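You operate a simulated robot arm through the tools that you are given. There is no shell and no other tool. Be economical: measure what you need, move in short steps, check, and stop when the job is done.

You are at the controls of a simulated robot arm. One attempt, no reset.

JOB
Lay the short blue-end cane on the pale GUIDE; mark at 7 cm.
Fine: lock the stop there, push the cane up to it; one mark; leave the colour dial as it is.

The check looks at the end state, three seconds after you hand in, the way a careful person would. Anything else that was tipped, shoved, dropped, spilled or broken makes it a failure.

ROBOT AND FRAMES
A 6-joint arm with a two-finger parallel gripper, fixed in place. Base frame: the origin is at the foot of the arm, x ahead of it, y to its left, z up; the work surface is at about z = 0.86. Units: m, degrees, N and s.
With the tool pointing down near the work surface it reaches from about 0.24 to 0.64 m from the base axis. Its first joint turns from -66.0 to 66.0 degrees. Payload 2.7 kg.
Tool frame: the origin (TCP) lies between the finger pads and is the grasp point; the fingertips stand 0.023 m ahead of it; z points along the fingers, y is the line along which they close. Largest opening 0.094 m; finger width 0.038, thickness 0.01; the body of the gripper, 0.054 by 0.096 m, starts 0.039 m behind the TCP.
Orientation is that of the tool frame in the base frame, as a unit quaternion [x, y, z, w]. With the fingers straight down and closing along the base's y, the tool's x points along the base's -x, its y along +y and its z along -z.

CONTROLS
- The arm moves only by the tool jog_arm. Its argument "motion" is a list of rows, each an object of numbers (a shift or turn left out is 0, a gripper value left out holds the last): "dx", "dy", "dz": the shift along the base's x, y, z in m; "wx", "wy", "wz": the turn, a rotation vector about the base's x, y, z in degrees; "claw": the opening, from 0 (shut) to 1 (fully open). In form: [{"dx": .., "dy": .., "dz": .., "wx": .., "wy": .., "wz": .., "claw": ..}, ...]. A call has 1 to 8 rows; each row shifts and turns the commanded pose from where the row before left it. A row lasts 0.2 s, in which the tool goes at most 0.05 m and 8.6 degrees; a call with a longer step from one row to the next is refused whole, and so is a gripper value outside its range. A pose out of reach is approached as far as the arm can. The call stops where the force on the tool passes 90 N (or 10 N more than at its start, if that is more) or the arm is blocked; 0.2 s more then pass. The fingers move at their own pace (about 0.045 m/s each) and stop on an object; they squeeze with about 36 N. The grip force told is the motor's: it shows also when the fingers shut on nothing. Time passes only in rows, and 0.2 s behind the last, so rows that do not move let the fingers close. It gives the time, the measured TCP pose, the force on the tool (base axes), the opening and the grip force at its end, in the units of the frame above (readings bear some noise), with the torque about the TCP (base axes, N m) and any sound that the robot's microphone picked up.
- Cameras (640 x 400 px; columns grow to the right, rows downward): "scene" is fixed at [0.0766, -0.4383, 1.385]; the picture's right is [0.63, -0.78, 0.00], its down [-0.50, -0.40, -0.77] and it looks along [0.60, 0.48, -0.64] (base axes); focal length 230 px, centre (320, 200). "wrist" rides on the gripper at [0.086, 0.016, -0.075] in the tool frame; the picture's right is [-0.18, 0.98, 0.00], its down [-0.58, -0.11, -0.81] and it looks along [-0.79, -0.15, 0.59] (tool axes); focal length 243 px, centre (320, 200). There is no depth. A picture from a camera that has moved, and an enlarged one, comes with that camera's place and axes in the base frame and with its lens. The place of the scene camera against the robot may be out by one fixed shift of up to 0.025 m in any direction.
- snapshot(camera): a new picture of that camera. The clock stands still meanwhile.
- inspect(camera, box): a new picture of the part [left, top, right, bottom] of that camera's present view, enlarged. The clock stands still meanwhile.
- hand_in(): hands the job in; it is judged then, once.

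Go step by step. Nothing tells you positions but the pictures and the camera data: compare them with the known pose of the tool, close in by small moves and look again before you grip or let go. The budget is 120 turns and 68 pictures, counting those below and the enlarged ones. Unless the task says otherwise, let go and move clear before handing in, and close with one line.

The tools are called after "Call:" by a JSON object that holds its "op" and its "data". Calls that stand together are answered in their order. jog_arm: Moves the arm, as the interface text tells. Its arguments: {"type":"object","properties":{"motion":{"type":"array"}},"required":["motion"]} The other tools are called the same way: snapshot (camera) takes a picture; inspect (camera, box) takes an enlarged picture of a part of a camera's view; hand_in () hands the job in.

At the start:

```text
t: 0.0
eef_pos: [0.3369, 0.1901, 1.2266]
tool_rot: [0.0, 1.0, 0.0, 0.0]
contact_force: [0.3, 0.3, 0.0]
moment: [-0.01, -0.02, -0.01]
opening: 0.094
grasp_force: 0.1
```

scene: 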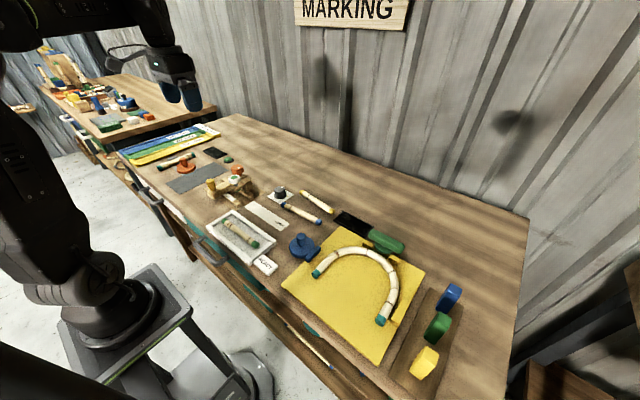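
wrist: 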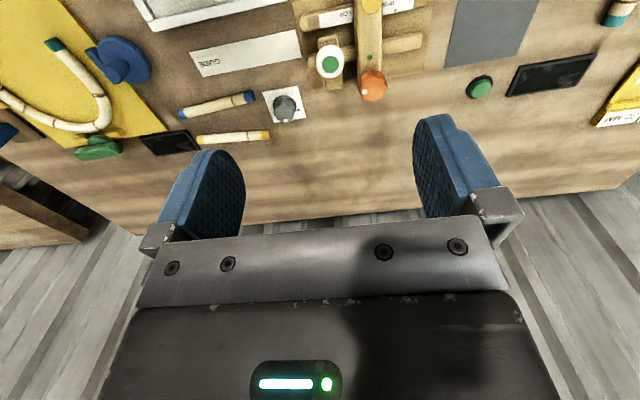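

I see a bench with a guide, a device near it (wooden block with orange and green knobs), several canes and a dial. I'll enlarge the views to understand the parts.

Call:
{"op": "inspect", "data": {"camera": "scene", "box": [160, 130, 340, 280]}}

Call:
{"op": "inspect", "data": {"camera": "wrist", "box": [130, 0, 450, 180]}}

```text
2.67 times, centred on (250, 205) of scene
camera zoom: at [0.0766, -0.4383, 1.385], right [0.63, -0.78, 0.0], down [-0.5, -0.4, -0.77], along [0.6, 0.48, -0.64], focal length 614 px, centre (507, 187)
```

zoom: 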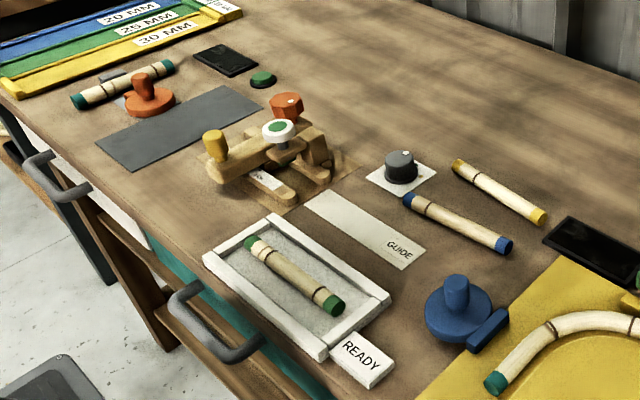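

```text
2.00 times, centred on (290, 90) of wrist
camera zoom: at [0.2513, 0.2063, 1.3013], right [0.18, 0.98, 0.0], down [0.58, -0.11, 0.81], along [0.79, -0.15, -0.59], focal length 485 px, centre (380, 420)
```

zoom: 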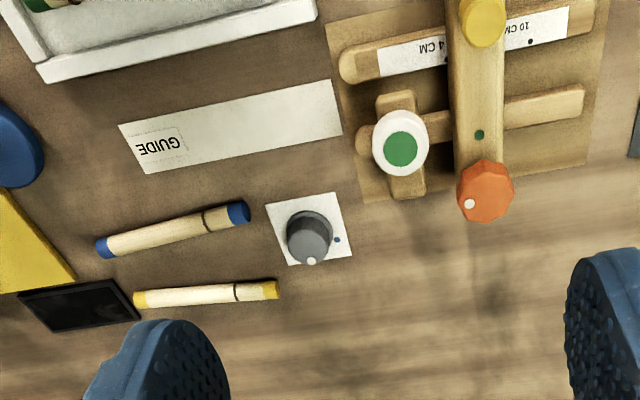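

The device looks like a jig: a scale track (4–10 cm), a sliding stop with a yellow handle and an orange lock knob, and a green-and-white marking button. The pale GUIDE strip leads into it. I'll lower the arm for a closer view.

Call:
{"op": "jog_arm", "data": {"motion": [{"dz": -0.045, "dy": 0.02, "dx": -0.01}, {"dz": -0.045, "dy": 0.02, "dx": -0.01}, {"dz": -0.04, "dx": -0.01}]}}

Call:
{"op": "snapshot", "data": {"camera": "wrist"}}

Call:
{"op": "inspect", "data": {"camera": "scene", "box": [200, 160, 290, 216]}}

```text
refused: row 1 steps farther than a row can; nothing moved
```

```text
63 pictures are left
camera wrist: at [0.2513, 0.2063, 1.3013], right [0.18, 0.98, 0.0], down [0.58, -0.11, 0.81], along [0.79, -0.15, -0.59], focal length 243 px, centre (320, 200)
```

wrist: 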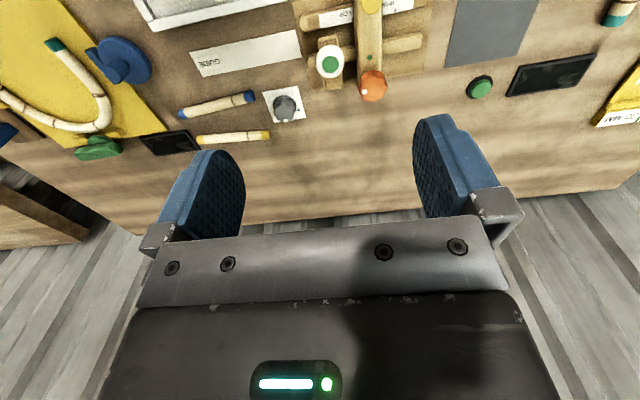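

```text
7.11 times, centred on (245, 188) of scene
camera zoom: at [0.0766, -0.4383, 1.385], right [0.63, -0.78, 0.0], down [-0.5, -0.4, -0.77], along [0.6, 0.48, -0.64], focal length 1637 px, centre (853, 285)
```

zoom: 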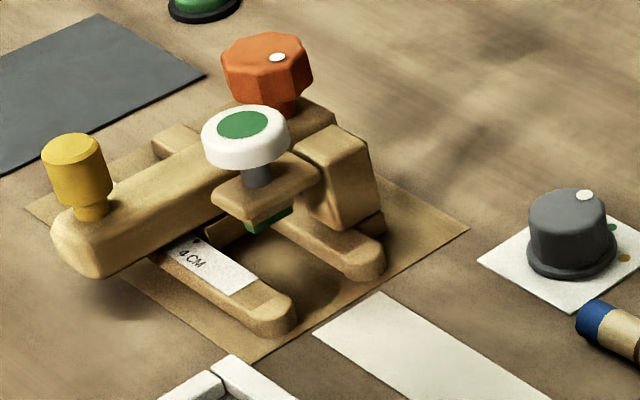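

The jig is clear now. I'll move down in smaller steps to read the scale.

Call:
{"op": "jog_arm", "data": {"motion": [{"dz": -0.04, "dy": 0.015, "dx": -0.01}, {"dz": -0.04, "dy": 0.015, "dx": -0.01}, {"dz": -0.04, "dx": -0.01}, {"dz": -0.03}]}}

Call:
{"op": "snapshot", "data": {"camera": "wrist"}}

```text
t: 1.0
eef_pos: [0.3057, 0.2184, 1.08]
tool_rot: [-0.001, 1.0, 0.0, 0.0]
contact_force: [0.1, 0.7, -0.4]
moment: [0.0, 0.0, 0.0]
opening: 0.0942
grasp_force: 0.0
```

```text
61 pictures are left
camera wrist: at [0.2192, 0.2356, 1.1528], right [0.18, 0.98, 0.0], down [0.58, -0.11, 0.81], along [0.79, -0.15, -0.59], focal length 243 px, centre (320, 200)
```

wrist: 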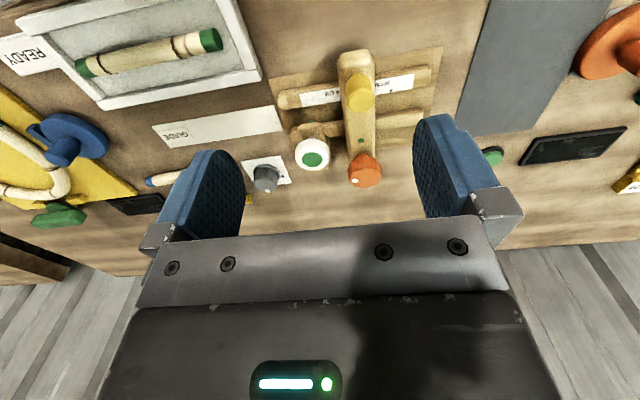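

Call:
{"op": "inspect", "data": {"camera": "wrist", "box": [260, 40, 450, 200]}}

```text
2.50 times, centred on (355, 120) of wrist
camera zoom: at [0.2192, 0.2356, 1.1528], right [0.18, 0.98, 0.0], down [0.58, -0.11, 0.81], along [0.79, -0.15, -0.59], focal length 606 px, centre (232, 400)
```

zoom: 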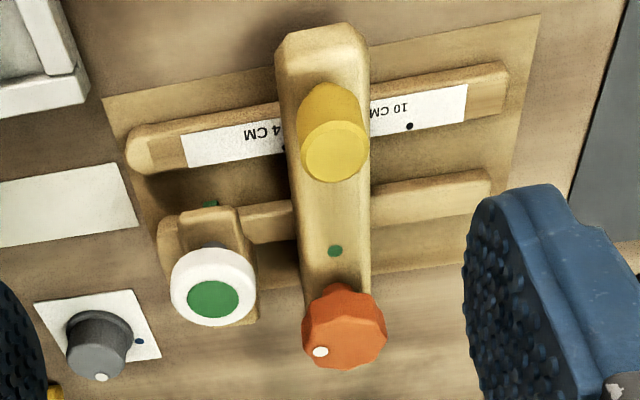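

The scale dots for 4 and 10 cm are at about y = 0.229 and 0.289, and the stamp is at about y = 0.189. I'll look from lower down to see the stop's contact face.

Call:
{"op": "jog_arm", "data": {"motion": [{"dz": -0.04, "dy": 0.0, "dx": -0.01}, {"dz": -0.04, "dx": -0.01}, {"dz": -0.02}]}}

Call:
{"op": "snapshot", "data": {"camera": "wrist"}}

```text
t: 1.8
eef_pos: [0.2874, 0.2199, 0.9798]
tool_rot: [-0.001, 1.0, 0.0, 0.001]
contact_force: [-0.5, 0.4, 0.8]
moment: [-0.01, 0.01, -0.01]
opening: 0.0939
grasp_force: 0.1
```

```text
59 pictures are left
camera wrist: at [0.2013, 0.2374, 1.0529], right [0.18, 0.98, 0.0], down [0.58, -0.11, 0.81], along [0.79, -0.15, -0.59], focal length 243 px, centre (320, 200)
```

wrist: 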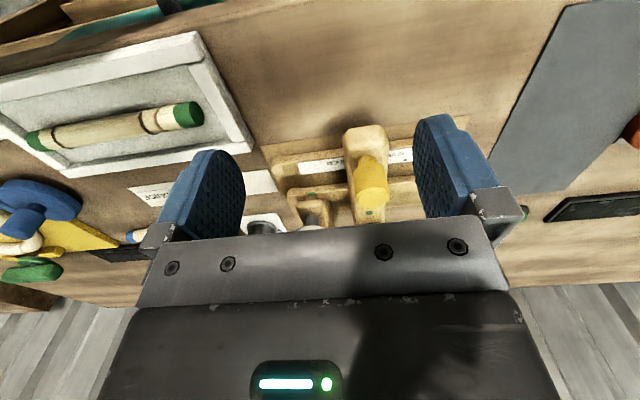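

Call:
{"op": "inspect", "data": {"camera": "wrist", "box": [250, 110, 430, 230]}}

```text
3.33 times, centred on (340, 170) of wrist
camera zoom: at [0.2013, 0.2374, 1.0529], right [0.18, 0.98, 0.0], down [0.58, -0.11, 0.81], along [0.79, -0.15, -0.59], focal length 809 px, centre (253, 300)
```

zoom: 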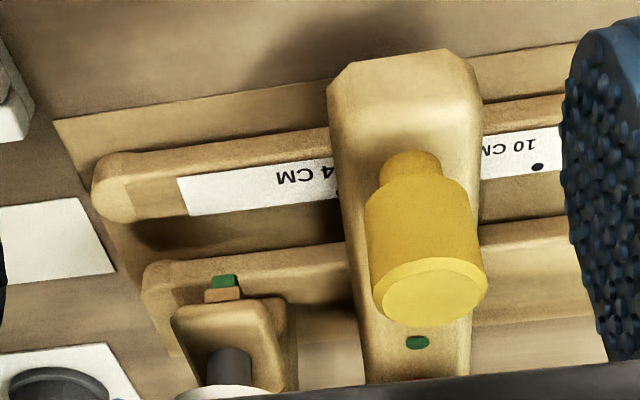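

The handle top comes out at about (0.348, 0.249, 0.949), and the bar's near face sits at about the 4 cm dot. I'll move above the handle and check alignment before gripping.

Call:
{"op": "jog_arm", "data": {"motion": [{"dz": 0.02, "claw": 0.7}, {"dx": 0.03, "dy": 0.015}, {"dx": 0.031, "dy": 0.014}, {}]}}

Call:
{"op": "snapshot", "data": {"camera": "wrist"}}

Call:
{"op": "snapshot", "data": {"camera": "scene"}}

```text
t: 2.8
eef_pos: [0.3501, 0.2491, 0.9985]
tool_rot: [0.0, 1.0, 0.0, 0.0]
contact_force: [-0.6, -0.3, 0.0]
moment: [0.01, 0.01, 0.02]
opening: 0.0658
grasp_force: 0.1
```

```text
57 pictures are left
camera wrist: at [0.2636, 0.2662, 1.0717], right [0.18, 0.98, 0.0], down [0.58, -0.11, 0.81], along [0.79, -0.15, -0.59], focal length 243 px, centre (320, 200)
```

wrist: 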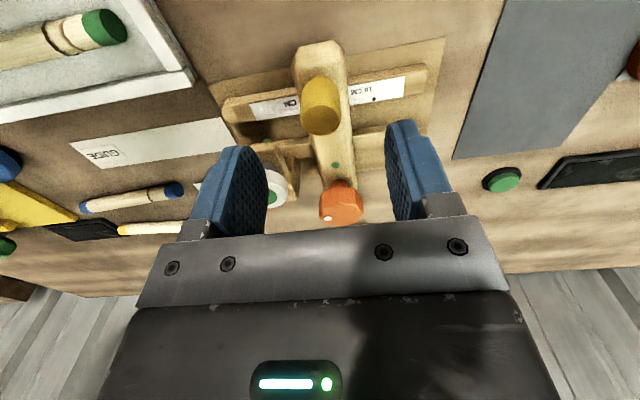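

```text
56 pictures are left
```

scene: 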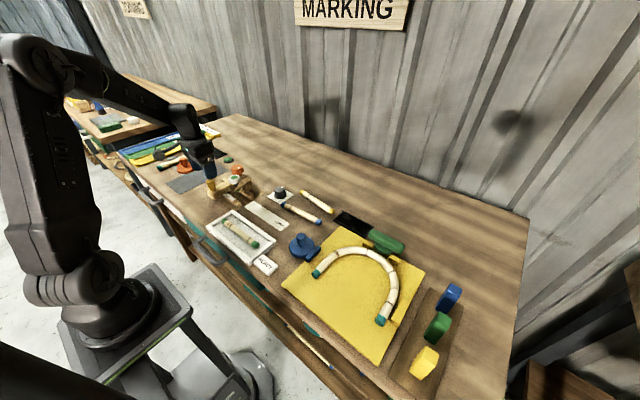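

The handle top reads as (0.347, 0.250), which agrees with the earlier estimate. I'll take one enlarged look, then descend.

Call:
{"op": "inspect", "data": {"camera": "wrist", "box": [215, 30, 455, 230]}}

Call:
{"op": "jog_arm", "data": {"motion": [{"dz": -0.03, "dx": -0.002}, {"dz": -0.018}, {}]}}

```text
2.00 times, centred on (335, 130) of wrist
camera zoom: at [0.2636, 0.2662, 1.0717], right [0.18, 0.98, 0.0], down [0.58, -0.11, 0.81], along [0.79, -0.15, -0.59], focal length 485 px, centre (290, 340)
```

zoom: 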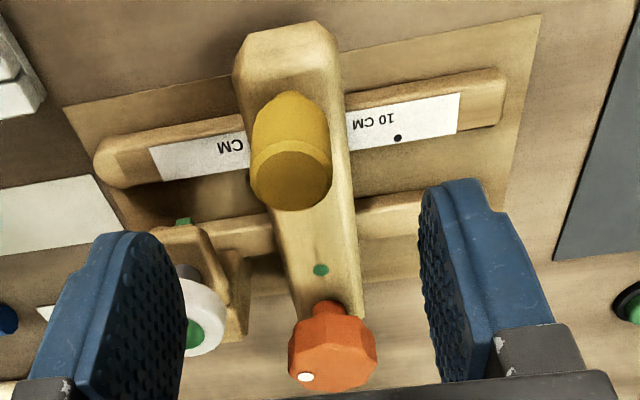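

```text
t: 3.6
eef_pos: [0.3462, 0.2486, 0.9497]
tool_rot: [-0.001, 1.0, 0.0, 0.0]
contact_force: [-0.3, -0.6, -0.7]
moment: [0.02, 0.03, 0.03]
opening: 0.0658
grasp_force: 0.1
```

I'm around the handle; closing now, then I'll shift it slightly to see whether the stop slides.

Call:
{"op": "jog_arm", "data": {"motion": [{"claw": 0.2}, {"claw": 0.2}, {"claw": 0.2}, {"claw": 0.2}]}}

Call:
{"op": "jog_arm", "data": {"motion": [{"dy": 0.005}, {"dy": 0.005}, {"dy": 0.005}, {}]}}

Call:
{"op": "snapshot", "data": {"camera": "wrist"}}

```text
t: 4.6
eef_pos: [0.3459, 0.249, 0.9496]
tool_rot: [-0.002, 1.0, -0.001, 0.0]
contact_force: [0.7, 5.0, -2.7]
moment: [-0.28, -0.09, -0.03]
opening: 0.026
grasp_force: 44.7
```

```text
t: 5.6
eef_pos: [0.3457, 0.2637, 0.9498]
tool_rot: [0.0, 1.0, -0.001, -0.001]
contact_force: [2.3, 0.3, -12.4]
moment: [0.47, -0.75, -0.11]
opening: 0.0258
grasp_force: 44.8
```

```text
54 pictures are left
camera wrist: at [0.26, 0.2803, 1.0232], right [0.18, 0.98, 0.0], down [0.58, -0.11, 0.81], along [0.79, -0.15, -0.59], focal length 243 px, centre (320, 200)
```

wrist: 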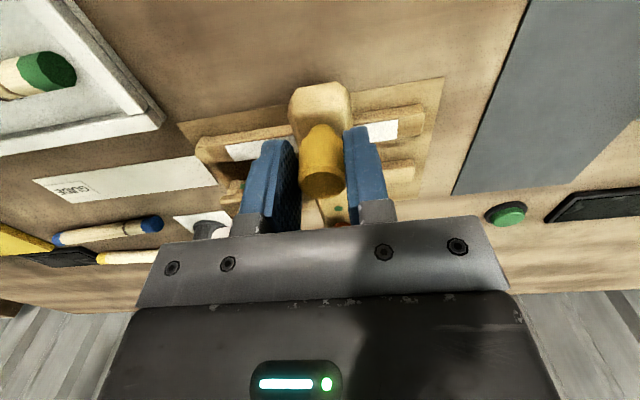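

It slides. I'll check the scale against the bar's face in the scene view.

Call:
{"op": "inspect", "data": {"camera": "scene", "box": [205, 165, 277, 210]}}

Call:
{"op": "inspect", "data": {"camera": "wrist", "box": [180, 70, 450, 240]}}

```text
8.89 times, centred on (241, 188) of scene
camera zoom: at [0.0768, -0.4382, 1.385], right [0.63, -0.78, 0.0], down [-0.5, -0.4, -0.77], along [0.6, 0.48, -0.64], focal length 2046 px, centre (1022, 311)
```

zoom: 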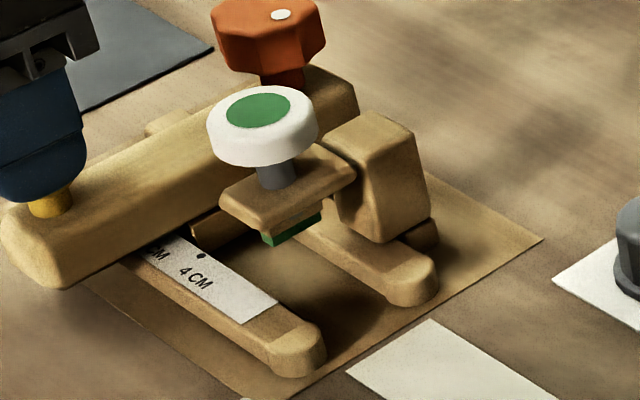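

```text
2.35 times, centred on (315, 155) of wrist
camera zoom: at [0.26, 0.2803, 1.0232], right [0.18, 0.98, 0.0], down [0.58, -0.11, 0.81], along [0.79, -0.15, -0.59], focal length 571 px, centre (332, 306)
```

zoom: 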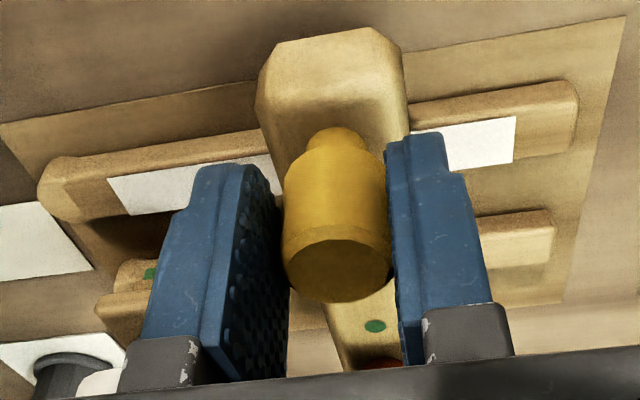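

Call:
{"op": "inspect", "data": {"camera": "scene", "box": [217, 183, 245, 201]}}

```text
16.00 times, centred on (231, 192) of scene
camera zoom: at [0.0768, -0.4382, 1.385], right [0.63, -0.78, 0.0], down [-0.5, -0.4, -0.77], along [0.6, 0.48, -0.64], focal length 3682 px, centre (1744, 328)
```

zoom: 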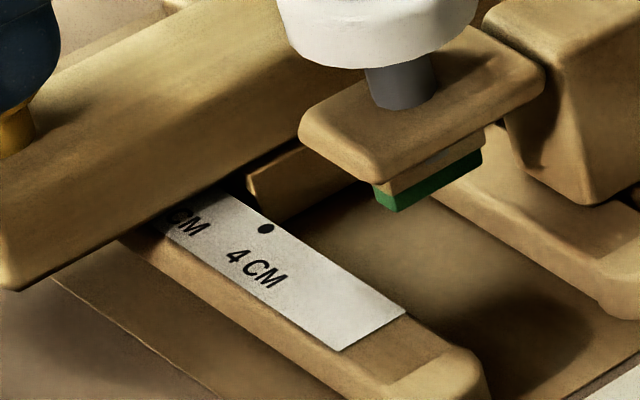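

A small stop plate sits under the bar. I'll move on to roughly 7 cm, release, and look from the −y side along the channel to see the plate against the dots.

Call:
{"op": "jog_arm", "data": {"motion": [{"dy": 0.006}, {"dy": 0.006}, {}, {"claw": 0.6}, {"claw": 0.6}, {"claw": 0.6}]}}

Call:
{"op": "inspect", "data": {"camera": "scene", "box": [217, 183, 245, 201]}}

```text
t: 7.0
eef_pos: [0.3464, 0.2765, 0.9496]
tool_rot: [-0.002, 1.0, 0.0, 0.0]
contact_force: [0.1, 1.1, -0.2]
moment: [-0.02, -0.01, -0.04]
opening: 0.0564
grasp_force: 0.1
```

```text
16.00 times, centred on (231, 192) of scene
camera zoom: at [0.0766, -0.4383, 1.385], right [0.63, -0.78, 0.0], down [-0.5, -0.4, -0.77], along [0.6, 0.48, -0.64], focal length 3682 px, centre (1744, 328)
```

zoom: 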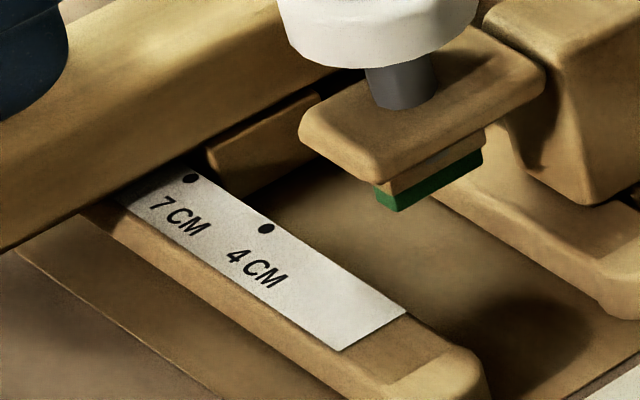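

The 4 and 7 dots are both visible and the bar's front is close to the 7. I'll rise, turn the tool +90° and look along +y for a second view of the stop plate.

Call:
{"op": "jog_arm", "data": {"motion": [{"dz": 0.04}, {"dz": 0.04}, {"dz": 0.03, "wz": 8}, {"wz": 8.5, "dy": -0.03}, {"wz": 8.5, "dy": -0.03}, {"wz": 8.5, "dy": -0.03}, {"wz": 8.5, "dy": -0.03}, {"wz": 8.5, "dy": -0.03}]}}

Call:
{"op": "jog_arm", "data": {"motion": [{"wz": 8.5, "dz": -0.03}, {"wz": 8.5, "dz": -0.03, "claw": 1}, {"wz": 8.5, "dz": -0.02, "claw": 1}, {"wz": 8.5}, {"wz": 5.5}, {}]}}

Call:
{"op": "snapshot", "data": {"camera": "wrist"}}

```text
t: 8.8
eef_pos: [0.3444, 0.1267, 1.0595]
tool_rot: [-0.428, 0.904, 0.0, -0.001]
contact_force: [-0.4, -1.1, -0.8]
moment: [0.01, 0.02, -0.01]
opening: 0.0566
grasp_force: 0.1
```

```text
t: 10.2
eef_pos: [0.3461, 0.1257, 0.9782]
tool_rot: [0.708, -0.707, 0.0, -0.001]
contact_force: [-0.3, 0.3, 0.6]
moment: [-0.01, -0.01, 0.0]
opening: 0.094
grasp_force: 0.0
```

```text
49 pictures are left
camera wrist: at [0.3307, 0.0393, 1.0532], right [-0.98, 0.18, 0.0], down [0.11, 0.58, 0.81], along [0.15, 0.79, -0.59], focal length 243 px, centre (320, 200)
```

wrist: 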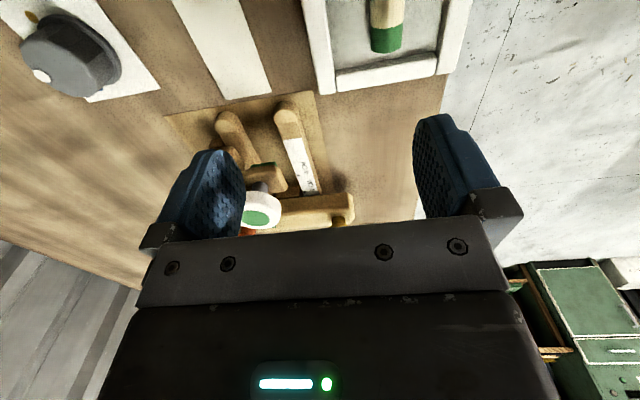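

Call:
{"op": "inspect", "data": {"camera": "wrist", "box": [230, 150, 370, 240]}}

```text
4.44 times, centred on (300, 195) of wrist
camera zoom: at [0.3307, 0.0393, 1.0532], right [-0.98, 0.18, 0.0], down [0.11, 0.58, 0.81], along [0.15, 0.79, -0.59], focal length 1078 px, centre (409, 222)
```

zoom: 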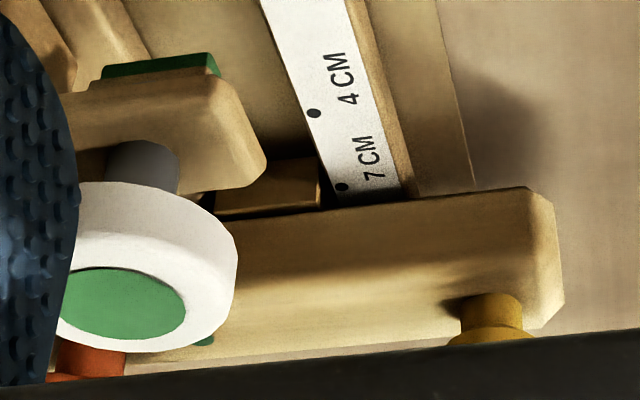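

The stop plate appears slightly recessed under the bar, at about y = 0.26 (7.0–7.4 cm). I'll use the cane itself as the gauge, so next I move to the blue-end cane and look from above it.

Call:
{"op": "jog_arm", "data": {"motion": [{"dz": 0.02, "dy": -0.03}, {"dx": 0.03, "dy": -0.035}, {"dx": 0.03, "dy": -0.035}, {"dx": 0.03, "dy": -0.035}, {"dx": 0.03, "dy": -0.035}, {"dx": 0.015, "dy": -0.02}, {}]}}

Call:
{"op": "snapshot", "data": {"camera": "wrist"}}

Call:
{"op": "inspect", "data": {"camera": "scene", "box": [260, 180, 350, 236]}}

```text
t: 11.8
eef_pos: [0.4804, -0.0637, 0.9997]
tool_rot: [0.708, -0.706, 0.0, 0.0]
contact_force: [0.6, 0.0, 0.4]
moment: [0.0, -0.01, -0.01]
opening: 0.0941
grasp_force: 0.1
```

```text
47 pictures are left
camera wrist: at [0.4648, -0.1499, 1.0738], right [-0.98, 0.18, 0.0], down [0.11, 0.58, 0.81], along [0.15, 0.79, -0.59], focal length 243 px, centre (320, 200)
```

wrist: 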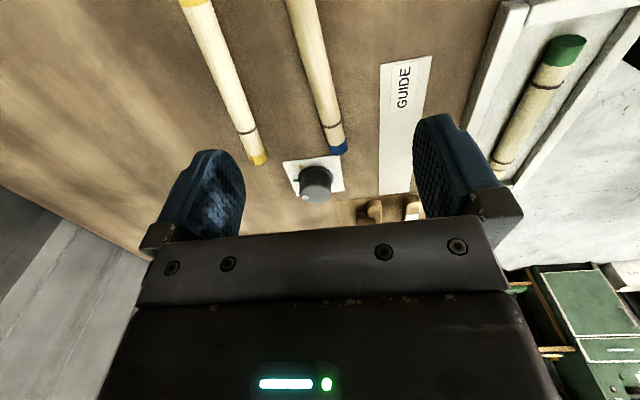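

```text
7.11 times, centred on (305, 208) of scene
camera zoom: at [0.0766, -0.4383, 1.385], right [0.63, -0.78, 0.0], down [-0.5, -0.4, -0.77], along [0.6, 0.48, -0.64], focal length 1637 px, centre (427, 143)
```

zoom: 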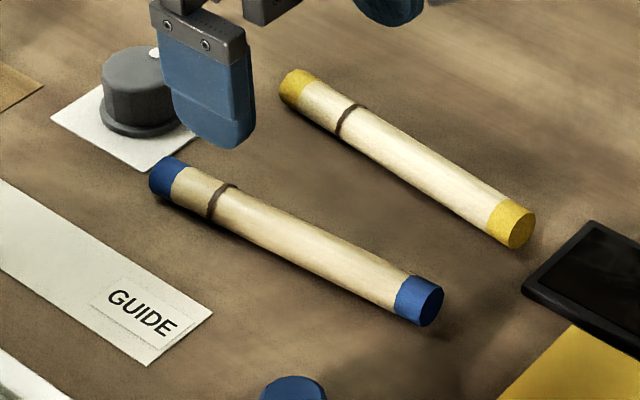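

The cane runs from about (0.487, −0.123) to (0.481, 0.029), turned roughly 3.4° off y. I'll narrow the fingers, turn to match, and lower near its tail end.

Call:
{"op": "jog_arm", "data": {"motion": [{"claw": 0.6, "wz": 3.4, "dx": 0.006, "dy": -0.034}, {"dz": -0.03}, {"dz": -0.03}, {"dz": -0.02}, {}]}}

Call:
{"op": "snapshot", "data": {"camera": "wrist"}}

Call:
{"op": "inspect", "data": {"camera": "scene", "box": [260, 180, 350, 236]}}

```text
t: 13.0
eef_pos: [0.4877, -0.0963, 0.9216]
tool_rot: [0.729, -0.685, 0.0, 0.0]
contact_force: [0.4, -0.1, 0.3]
moment: [0.0, -0.01, 0.02]
opening: 0.0562
grasp_force: 0.0
```

```text
45 pictures are left
camera wrist: at [0.4778, -0.1849, 0.9944], right [-0.99, 0.12, 0.0], down [0.07, 0.59, 0.81], along [0.1, 0.8, -0.59], focal length 243 px, centre (320, 200)
```

wrist: 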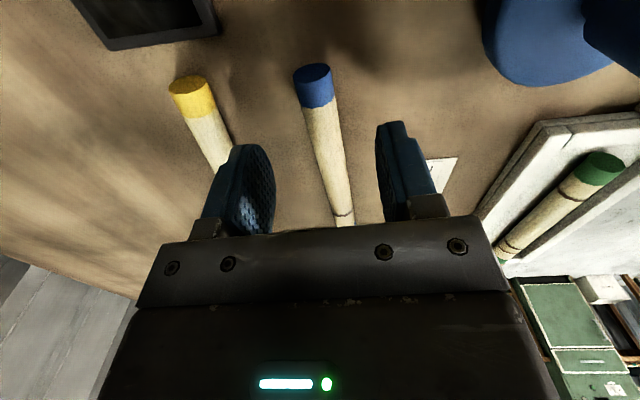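

```text
7.11 times, centred on (305, 208) of scene
camera zoom: at [0.0766, -0.4383, 1.385], right [0.63, -0.78, 0.0], down [-0.5, -0.4, -0.77], along [0.6, 0.48, -0.64], focal length 1637 px, centre (427, 143)
```

zoom: 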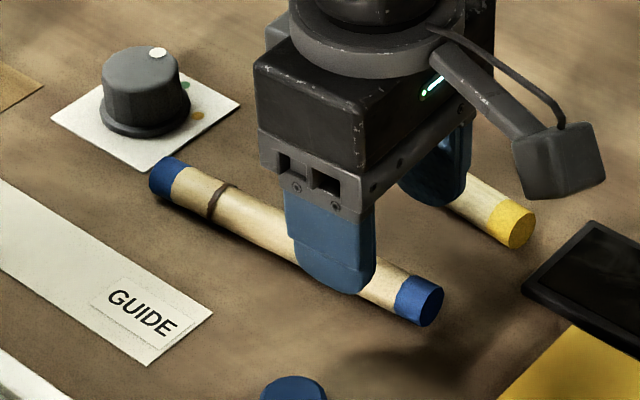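

Centred over the cane. I'll lower to just above the bench and close.

Call:
{"op": "jog_arm", "data": {"motion": [{"dz": -0.015, "wz": 1}, {"dz": -0.012}, {"dz": -0.006}, {}]}}

Call:
{"op": "jog_arm", "data": {"motion": [{"claw": 0.1}, {"claw": 0.1}, {"claw": 0.1}, {"claw": 0.1}]}}

Call:
{"op": "inspect", "data": {"camera": "scene", "box": [260, 180, 350, 236]}}

```text
t: 14.0
eef_pos: [0.4879, -0.0986, 0.8881]
tool_rot: [0.734, -0.679, 0.0, 0.0]
contact_force: [-1.3, 0.1, -0.3]
moment: [0.0, 0.01, 0.02]
opening: 0.0568
grasp_force: 0.1
```

```text
t: 15.0
eef_pos: [0.4874, -0.0994, 0.8871]
tool_rot: [0.734, -0.679, -0.001, 0.0]
contact_force: [-0.1, 1.0, 0.3]
moment: [0.01, 0.0, -0.02]
opening: 0.0196
grasp_force: 35.8
```

```text
7.11 times, centred on (305, 208) of scene
camera zoom: at [0.0766, -0.4383, 1.385], right [0.63, -0.78, 0.0], down [-0.5, -0.4, -0.77], along [0.6, 0.48, -0.64], focal length 1637 px, centre (427, 143)
```

zoom: 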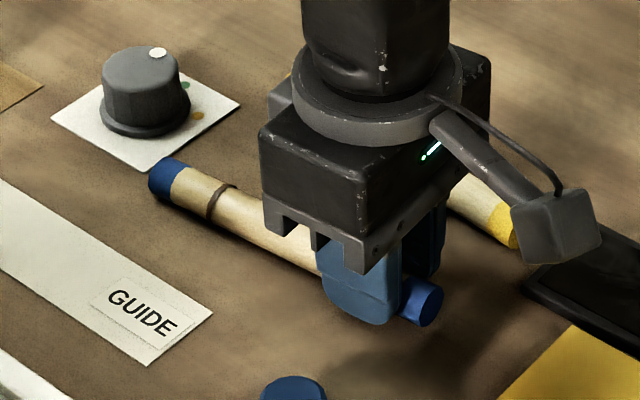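

The cane is held (19.6 mm thick). I'll lift it, square it to the guide and carry it over the guide line, with the tip short of the stamp.

Call:
{"op": "jog_arm", "data": {"motion": [{"dz": 0.03}, {"dz": 0.03}, {"dx": -0.04, "wz": -2.2}, {"dx": -0.036, "wz": -2.2}, {"dy": 0.04}, {"dy": 0.04}, {}]}}

Call:
{"op": "snapshot", "data": {"camera": "wrist"}}

Call:
{"op": "inspect", "data": {"camera": "scene", "box": [210, 160, 300, 216]}}

```text
t: 16.6
eef_pos: [0.412, -0.0167, 0.9467]
tool_rot: [0.708, -0.707, 0.0, 0.0]
contact_force: [0.3, -0.2, 0.2]
moment: [0.01, 0.01, 0.01]
opening: 0.0193
grasp_force: 36.1
```

```text
42 pictures are left
camera wrist: at [0.3954, -0.1025, 1.0205], right [-0.98, 0.18, 0.0], down [0.11, 0.58, 0.81], along [0.15, 0.79, -0.59], focal length 243 px, centre (320, 200)
```

wrist: 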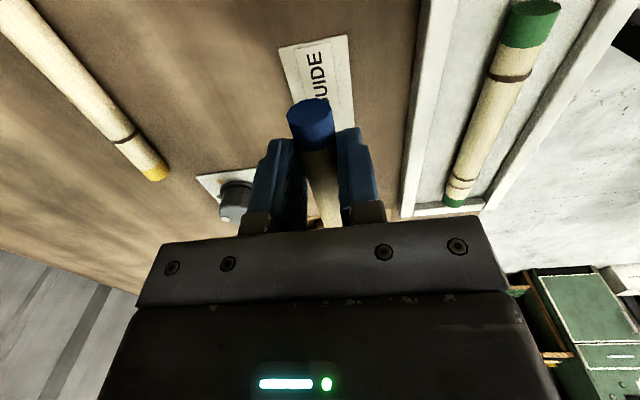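

```text
7.11 times, centred on (255, 188) of scene
camera zoom: at [0.0766, -0.4383, 1.385], right [0.63, -0.78, 0.0], down [-0.5, -0.4, -0.77], along [0.6, 0.48, -0.64], focal length 1637 px, centre (782, 285)
```

zoom: 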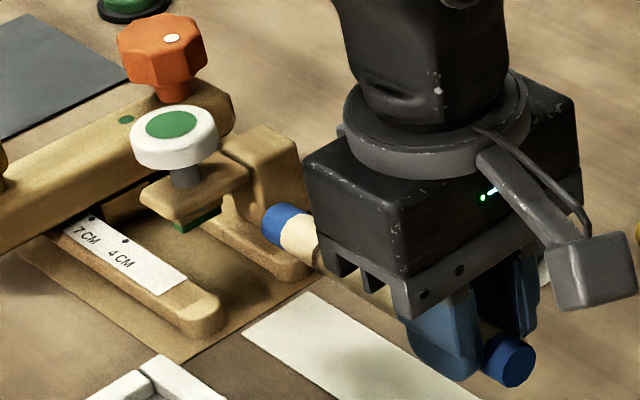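

The cane is over the guide with its tip near y = 0.11, clear of the rails. I'll lower it onto the guide.

Call:
{"op": "jog_arm", "data": {"motion": [{"dz": -0.03}, {"dz": -0.02}, {"dz": -0.007}, {}]}}

Call:
{"op": "inspect", "data": {"camera": "scene", "box": [215, 170, 295, 220]}}

Call:
{"op": "snapshot", "data": {"camera": "wrist"}}

```text
t: 17.6
eef_pos: [0.4115, -0.0171, 0.8895]
tool_rot: [0.708, -0.706, 0.0, 0.001]
contact_force: [-0.7, 0.3, -0.1]
moment: [0.01, -0.02, 0.0]
opening: 0.0195
grasp_force: 36.1
```

```text
8.00 times, centred on (255, 195) of scene
camera zoom: at [0.0766, -0.4383, 1.385], right [0.63, -0.78, 0.0], down [-0.5, -0.4, -0.77], along [0.6, 0.48, -0.64], focal length 1841 px, centre (840, 240)
```

zoom: 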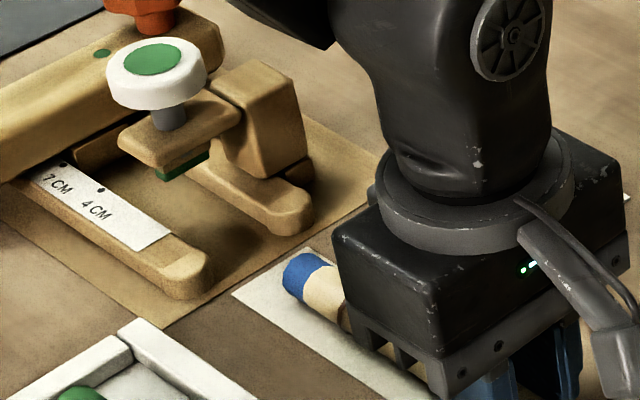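

```text
39 pictures are left
camera wrist: at [0.3955, -0.1034, 0.9634], right [-0.98, 0.18, 0.0], down [0.11, 0.58, 0.81], along [0.15, 0.79, -0.59], focal length 243 px, centre (320, 200)
```

wrist: 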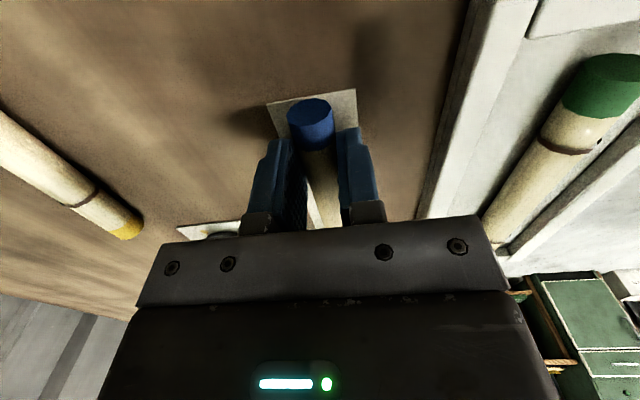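

The cane lies centred on the guide. I'll slide it toward the channel and check before it passes under the stamp.

Call:
{"op": "jog_arm", "data": {"motion": [{"dy": 0.02, "dz": -0.001}, {"dy": 0.02}, {"dy": 0.02}, {}]}}

Call:
{"op": "inspect", "data": {"camera": "scene", "box": [215, 170, 295, 220]}}

```text
t: 18.6
eef_pos: [0.4118, 0.0434, 0.8876]
tool_rot: [-0.706, 0.708, 0.001, 0.0]
contact_force: [-0.1, -0.7, 2.3]
moment: [0.17, 0.0, -0.06]
opening: 0.0198
grasp_force: 35.7
```

```text
8.00 times, centred on (255, 195) of scene
camera zoom: at [0.0766, -0.4383, 1.385], right [0.63, -0.78, 0.0], down [-0.5, -0.4, -0.77], along [0.6, 0.48, -0.64], focal length 1841 px, centre (840, 240)
```

zoom: 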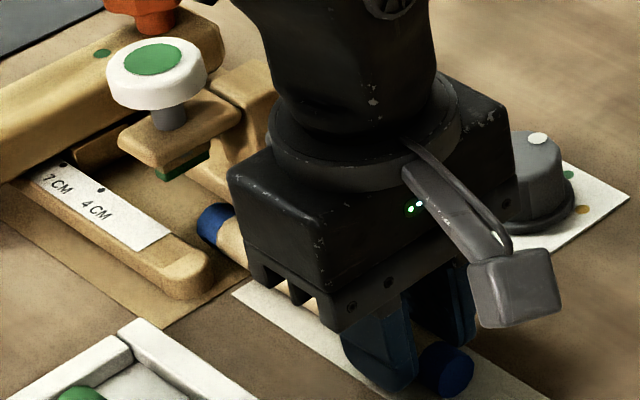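

The tip is in line with the channel. I'll continue under the stamp in small steps and watch the force.

Call:
{"op": "jog_arm", "data": {"motion": [{"dy": 0.012}, {"dy": 0.012}, {"dy": 0.012}, {"dy": 0.012}, {}]}}

Call:
{"op": "inspect", "data": {"camera": "scene", "box": [215, 170, 279, 210]}}

```text
t: 19.8
eef_pos: [0.4104, 0.0895, 0.8898]
tool_rot: [0.708, -0.707, 0.0, -0.001]
contact_force: [0.4, 0.2, -0.4]
moment: [-0.01, 0.04, -0.01]
opening: 0.0195
grasp_force: 36.0
```

```text
10.00 times, centred on (247, 190) of scene
camera zoom: at [0.0766, -0.4383, 1.385], right [0.63, -0.78, 0.0], down [-0.5, -0.4, -0.77], along [0.6, 0.48, -0.64], focal length 2302 px, centre (1050, 300)
```

zoom: 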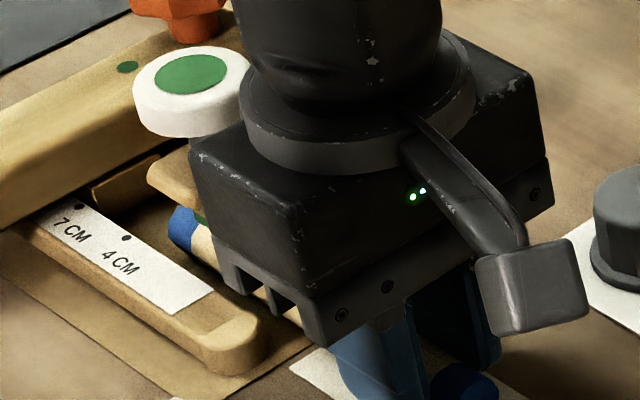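

The tip passes under the pad freely. I'll keep advancing in small steps toward the stop.

Call:
{"op": "jog_arm", "data": {"motion": [{"dy": 0.01}, {"dy": 0.01}, {"dy": 0.01}, {}]}}

Call:
{"op": "inspect", "data": {"camera": "scene", "box": [217, 183, 245, 201]}}

```text
t: 20.8
eef_pos: [0.4111, 0.1194, 0.8893]
tool_rot: [0.707, -0.707, 0.0, 0.0]
contact_force: [0.3, -0.1, -0.8]
moment: [-0.01, 0.0, 0.01]
opening: 0.0193
grasp_force: 35.8
```

```text
16.00 times, centred on (231, 192) of scene
camera zoom: at [0.0766, -0.4383, 1.385], right [0.63, -0.78, 0.0], down [-0.5, -0.4, -0.77], along [0.6, 0.48, -0.64], focal length 3682 px, centre (1744, 328)
```

zoom: 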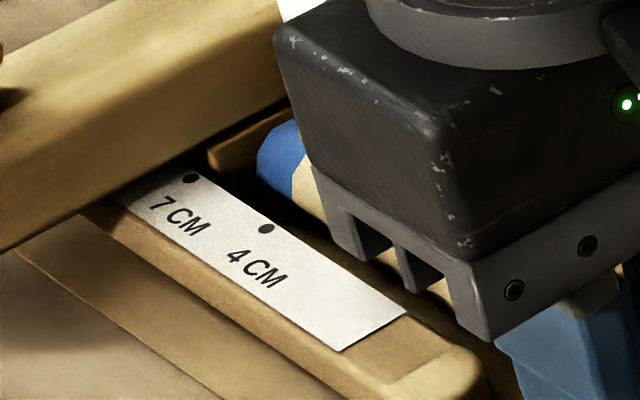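

The tip is visible short of the stop. I'll creep to contact in 2 mm steps.

Call:
{"op": "jog_arm", "data": {"motion": [{"dy": 0.002}, {"dy": 0.002}, {"dy": 0.002}, {}]}}

Call:
{"op": "jog_arm", "data": {"motion": [{"dy": 0.002}, {"dy": 0.002}, {}]}}

Call:
{"op": "inspect", "data": {"camera": "scene", "box": [217, 183, 245, 201]}}

```text
t: 21.8
eef_pos: [0.4122, 0.1219, 0.889]
tool_rot: [-0.707, 0.708, 0.0, -0.001]
contact_force: [3.7, -33.7, -0.1]
moment: [1.93, 0.16, -0.18]
opening: 0.0198
grasp_force: 35.9
```

```text
t: 22.6
eef_pos: [0.411, 0.1244, 0.8877]
tool_rot: [-0.705, 0.709, 0.001, -0.002]
contact_force: [-5.7, -57.4, 0.1]
moment: [3.26, -0.33, 0.29]
opening: 0.0197
grasp_force: 36.2
```

```text
16.00 times, centred on (231, 192) of scene
camera zoom: at [0.0764, -0.4398, 1.3845], right [0.63, -0.78, 0.0], down [-0.5, -0.4, -0.77], along [0.6, 0.48, -0.64], focal length 3682 px, centre (1744, 328)
```

zoom: 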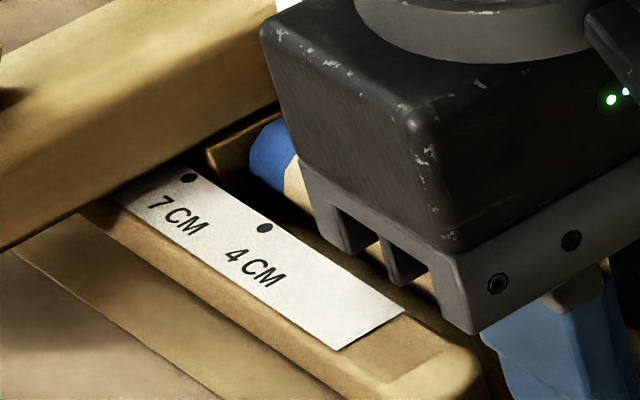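

The torque shows the contact is up high: the gripper body has touched the stamp cap, not the stop. I'll back off at once, then look.

Call:
{"op": "jog_arm", "data": {"motion": [{"dy": -0.004}, {"dy": -0.004}, {}]}}

Call:
{"op": "jog_arm", "data": {"motion": [{"claw": 0.35}, {"claw": 0.35}, {"dy": -0.015}, {"dy": -0.008}, {}]}}

Call:
{"op": "inspect", "data": {"camera": "scene", "box": [215, 165, 279, 205]}}

Call:
{"op": "snapshot", "data": {"camera": "wrist"}}

```text
t: 23.4
eef_pos: [0.4119, 0.1229, 0.8893]
tool_rot: [0.707, -0.707, 0.0, -0.003]
contact_force: [1.5, -6.6, -1.3]
moment: [0.25, 0.07, -0.07]
opening: 0.0195
grasp_force: 36.4
```

```text
t: 24.6
eef_pos: [0.4123, 0.099, 0.8898]
tool_rot: [0.708, -0.706, 0.0, 0.0]
contact_force: [0.0, -0.1, 0.2]
moment: [0.0, 0.0, 0.0]
opening: 0.0327
grasp_force: 0.1
```

```text
10.00 times, centred on (247, 185) of scene
camera zoom: at [0.0766, -0.4383, 1.385], right [0.63, -0.78, 0.0], down [-0.5, -0.4, -0.77], along [0.6, 0.48, -0.64], focal length 2302 px, centre (1050, 350)
```

zoom: 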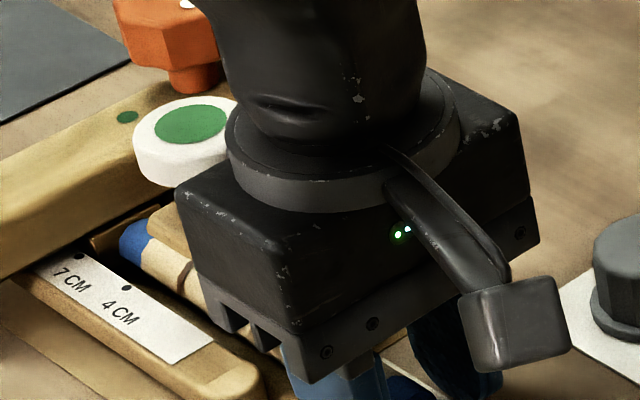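

```text
33 pictures are left
camera wrist: at [0.3966, 0.0124, 0.963], right [-0.98, 0.18, 0.0], down [0.11, 0.58, 0.81], along [0.15, 0.79, -0.59], focal length 243 px, centre (320, 200)
```

wrist: 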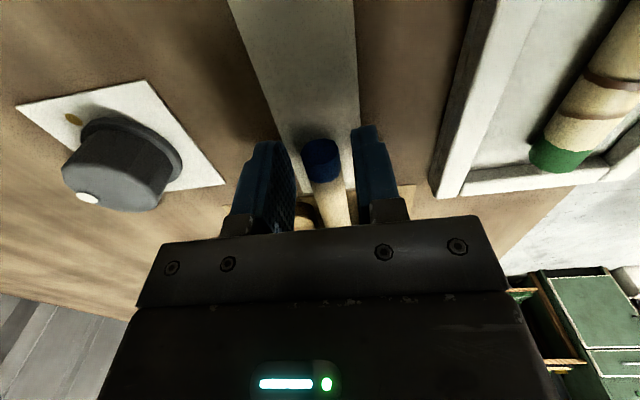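

The cane lies free in the channel with its tail near y = 0.095. I'll re-grip further back, so the body clears the stamp cap, then creep to the stop.

Call:
{"op": "jog_arm", "data": {"motion": [{"dy": -0.007}, {"claw": 0.1}, {"claw": 0.1}, {"claw": 0.1}, {"dy": 0.004}, {"dy": 0.004}, {}]}}

Call:
{"op": "jog_arm", "data": {"motion": [{"dy": 0.002}, {"dy": 0.002}, {}]}}

Call:
{"op": "inspect", "data": {"camera": "scene", "box": [217, 183, 245, 201]}}

```text
t: 26.2
eef_pos: [0.4117, 0.1002, 0.8883]
tool_rot: [0.708, -0.706, 0.001, 0.0]
contact_force: [0.9, -6.5, 11.2]
moment: [0.16, -0.03, -0.06]
opening: 0.0196
grasp_force: 36.1
```

```text
t: 27.0
eef_pos: [0.4121, 0.1036, 0.8886]
tool_rot: [0.708, -0.706, 0.0, 0.0]
contact_force: [0.9, -5.9, 15.0]
moment: [0.08, -0.02, -0.05]
opening: 0.0194
grasp_force: 36.0
```

```text
16.00 times, centred on (231, 192) of scene
camera zoom: at [0.0764, -0.4385, 1.3849], right [0.63, -0.78, 0.0], down [-0.5, -0.4, -0.77], along [0.6, 0.48, -0.64], focal length 3682 px, centre (1744, 328)
```

zoom: 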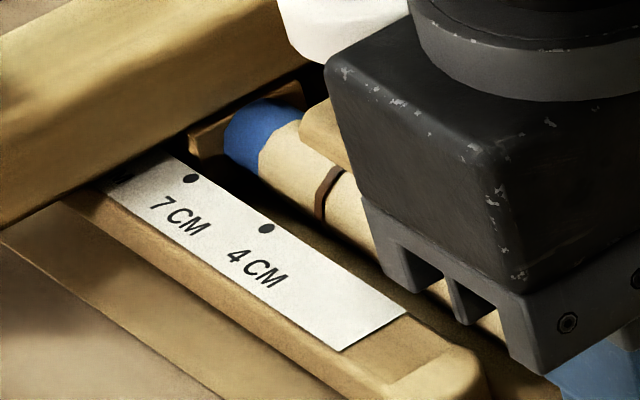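

The cane has met the stop and nudged it with only ~6 N, so the stop slides freely and is now past 7. I'll release, rise, and go to the overhead view to measure the ring on the cane against the dots.

Call:
{"op": "jog_arm", "data": {"motion": [{"dy": -0.001, "claw": 0.4}, {"claw": 0.4}, {"dz": 0.04}, {"dz": 0.045}, {"dz": 0.045, "wz": -5}, {"dx": -0.03, "wz": -8.5, "dz": 0.02}, {"dx": -0.03, "dy": 0.02, "wz": -8.5}, {"dx": -0.02, "dy": 0.02, "wz": -8.5}]}}

Call:
{"op": "jog_arm", "data": {"motion": [{"dx": -0.02, "dy": 0.03, "wz": -8.5}, {"wz": -8.5, "dy": 0.03}, {"wz": -8.5, "dy": 0.02}, {"wz": -8.5}, {"wz": -8.5}, {"wz": -8.5}, {"wz": -8.5}, {}]}}

Call:
{"op": "snapshot", "data": {"camera": "wrist"}}

```text
t: 28.8
eef_pos: [0.3287, 0.1416, 1.0371]
tool_rot: [-0.496, 0.868, 0.0, 0.001]
contact_force: [-0.4, 0.6, 0.7]
moment: [-0.01, -0.01, 0.0]
opening: 0.0374
grasp_force: 0.1
```

```text
t: 30.6
eef_pos: [0.3123, 0.2214, 1.0388]
tool_rot: [0.0, 1.0, 0.0, -0.001]
contact_force: [-0.5, 0.2, 0.8]
moment: [-0.02, 0.0, -0.01]
opening: 0.0376
grasp_force: 0.0
```

```text
31 pictures are left
camera wrist: at [0.2252, 0.2397, 1.1129], right [0.18, 0.98, 0.0], down [0.58, -0.11, 0.81], along [0.79, -0.15, -0.59], focal length 243 px, centre (320, 200)
```

wrist: 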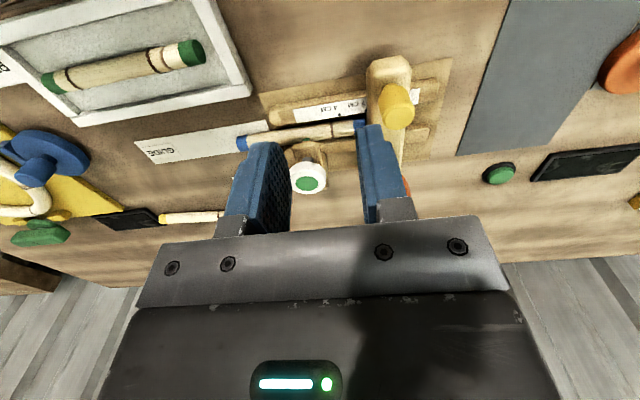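

Call:
{"op": "inspect", "data": {"camera": "wrist", "box": [290, 80, 420, 161]}}

```text
4.92 times, centred on (355, 120) of wrist
camera zoom: at [0.2252, 0.2397, 1.1129], right [0.18, 0.98, 0.0], down [0.58, -0.11, 0.81], along [0.79, -0.15, -0.59], focal length 1194 px, centre (148, 591)
```

zoom: 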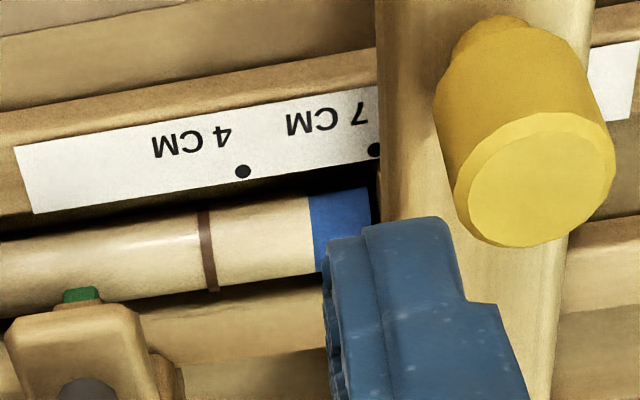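

I have a good overhead view. I'll compare the same scene crop again and take a second overhead view from a little further left, to see the tip and plate unobstructed.

Call:
{"op": "jog_arm", "data": {"motion": [{"dy": 0.03, "claw": 1}, {"dy": 0.03, "claw": 1}, {"claw": 1}, {}]}}

Call:
{"op": "inspect", "data": {"camera": "wrist", "box": [240, 70, 350, 139]}}

Call:
{"op": "inspect", "data": {"camera": "scene", "box": [217, 183, 245, 201]}}

```text
t: 31.6
eef_pos: [0.3097, 0.2817, 1.0361]
tool_rot: [-0.001, 1.0, 0.0, -0.001]
contact_force: [-0.4, -0.5, -0.1]
moment: [-0.06, -0.01, -0.01]
opening: 0.0939
grasp_force: 0.0
```

```text
5.80 times, centred on (295, 104) of wrist
camera zoom: at [0.2243, 0.2992, 1.111], right [0.18, 0.98, 0.0], down [0.58, -0.11, 0.81], along [0.79, -0.15, -0.59], focal length 1406 px, centre (465, 754)
```

zoom: 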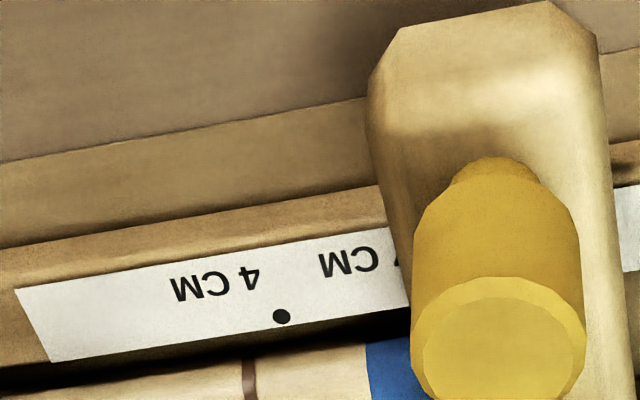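

```text
16.00 times, centred on (231, 192) of scene
camera zoom: at [0.0766, -0.4383, 1.385], right [0.63, -0.78, 0.0], down [-0.5, -0.4, -0.77], along [0.6, 0.48, -0.64], focal length 3682 px, centre (1744, 328)
```

zoom: 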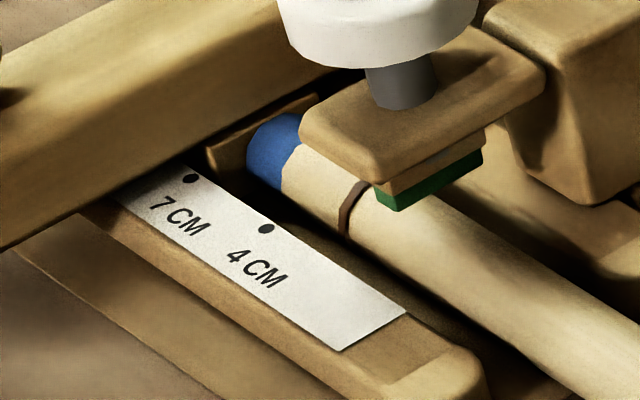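

The stop has settled back at the 7 dot with the handle at y ≈ 0.279, exactly 30 mm from its starting place at 4, so it appears to rest properly at 7. The lock knob is next, so I'll look at it.

Call:
{"op": "jog_arm", "data": {"motion": [{"dz": 0.045, "dy": -0.01}, {}]}}

Call:
{"op": "inspect", "data": {"camera": "wrist", "box": [240, 60, 420, 210]}}

Call:
{"op": "inspect", "data": {"camera": "scene", "box": [215, 155, 263, 185]}}

```text
t: 32.2
eef_pos: [0.3128, 0.2721, 1.0829]
tool_rot: [-0.001, 1.0, 0.0, -0.001]
contact_force: [0.1, 0.9, 0.1]
moment: [0.0, 0.02, -0.01]
opening: 0.0941
grasp_force: 0.1
```

```text
2.67 times, centred on (330, 135) of wrist
camera zoom: at [0.2261, 0.2892, 1.157], right [0.18, 0.98, 0.0], down [0.58, -0.11, 0.81], along [0.79, -0.15, -0.59], focal length 647 px, centre (293, 373)
```

zoom: 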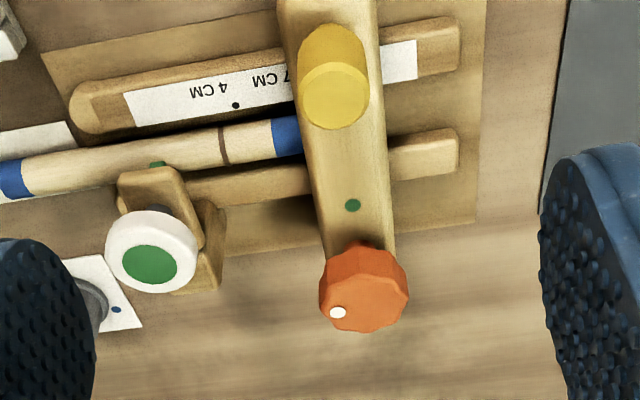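

```text
13.33 times, centred on (239, 170) of scene
camera zoom: at [0.0766, -0.4383, 1.385], right [0.63, -0.78, 0.0], down [-0.5, -0.4, -0.77], along [0.6, 0.48, -0.64], focal length 3069 px, centre (1400, 600)
```

zoom: 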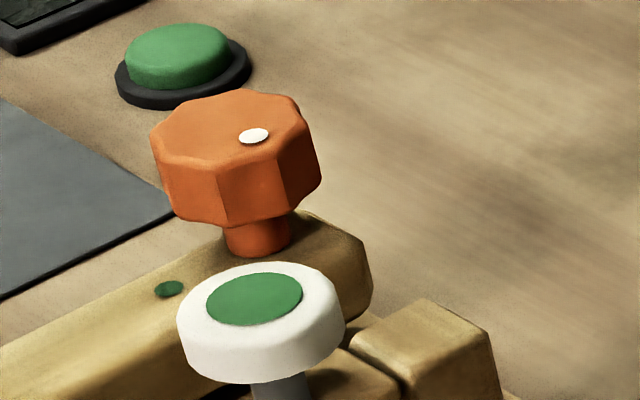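

The white pointer on the knob is ~135° counter-clockwise of the green dot on the bar, so locking is presumably a clockwise turn to that dot. I'll take another view from closer, to triangulate the knob.

Call:
{"op": "jog_arm", "data": {"motion": [{"dx": 0.035}, {"dx": 0.035}, {"dx": 0.02, "dy": 0.008}, {}]}}

Call:
{"op": "inspect", "data": {"camera": "wrist", "box": [220, 0, 400, 112]}}

```text
t: 33.2
eef_pos: [0.4021, 0.281, 1.0852]
tool_rot: [0.0, 1.0, 0.0, 0.0]
contact_force: [-0.2, 0.4, 0.8]
moment: [-0.03, 0.0, 0.0]
opening: 0.0941
grasp_force: 0.1
```

```text
3.56 times, centred on (310, 56) of wrist
camera zoom: at [0.3159, 0.2969, 1.158], right [0.18, 0.98, 0.0], down [0.58, -0.11, 0.81], along [0.79, -0.15, -0.59], focal length 863 px, centre (356, 712)
```

zoom: 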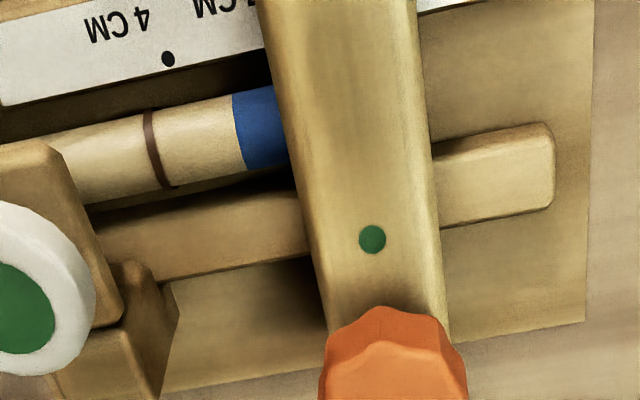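

Call:
{"op": "inspect", "data": {"camera": "wrist", "box": [220, 60, 400, 172]}}

```text
3.56 times, centred on (310, 116) of wrist
camera zoom: at [0.3159, 0.2969, 1.158], right [0.18, 0.98, 0.0], down [0.58, -0.11, 0.81], along [0.79, -0.15, -0.59], focal length 863 px, centre (356, 499)
```

zoom: 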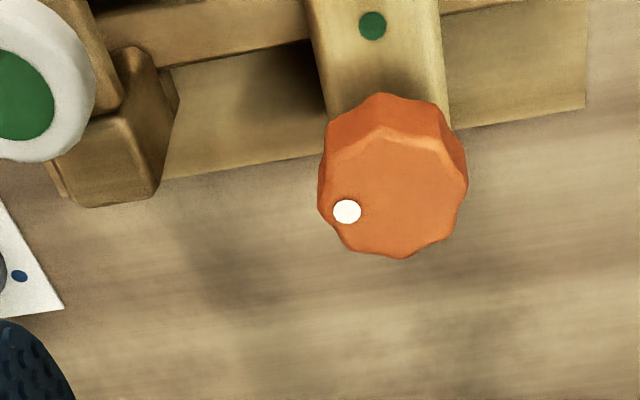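

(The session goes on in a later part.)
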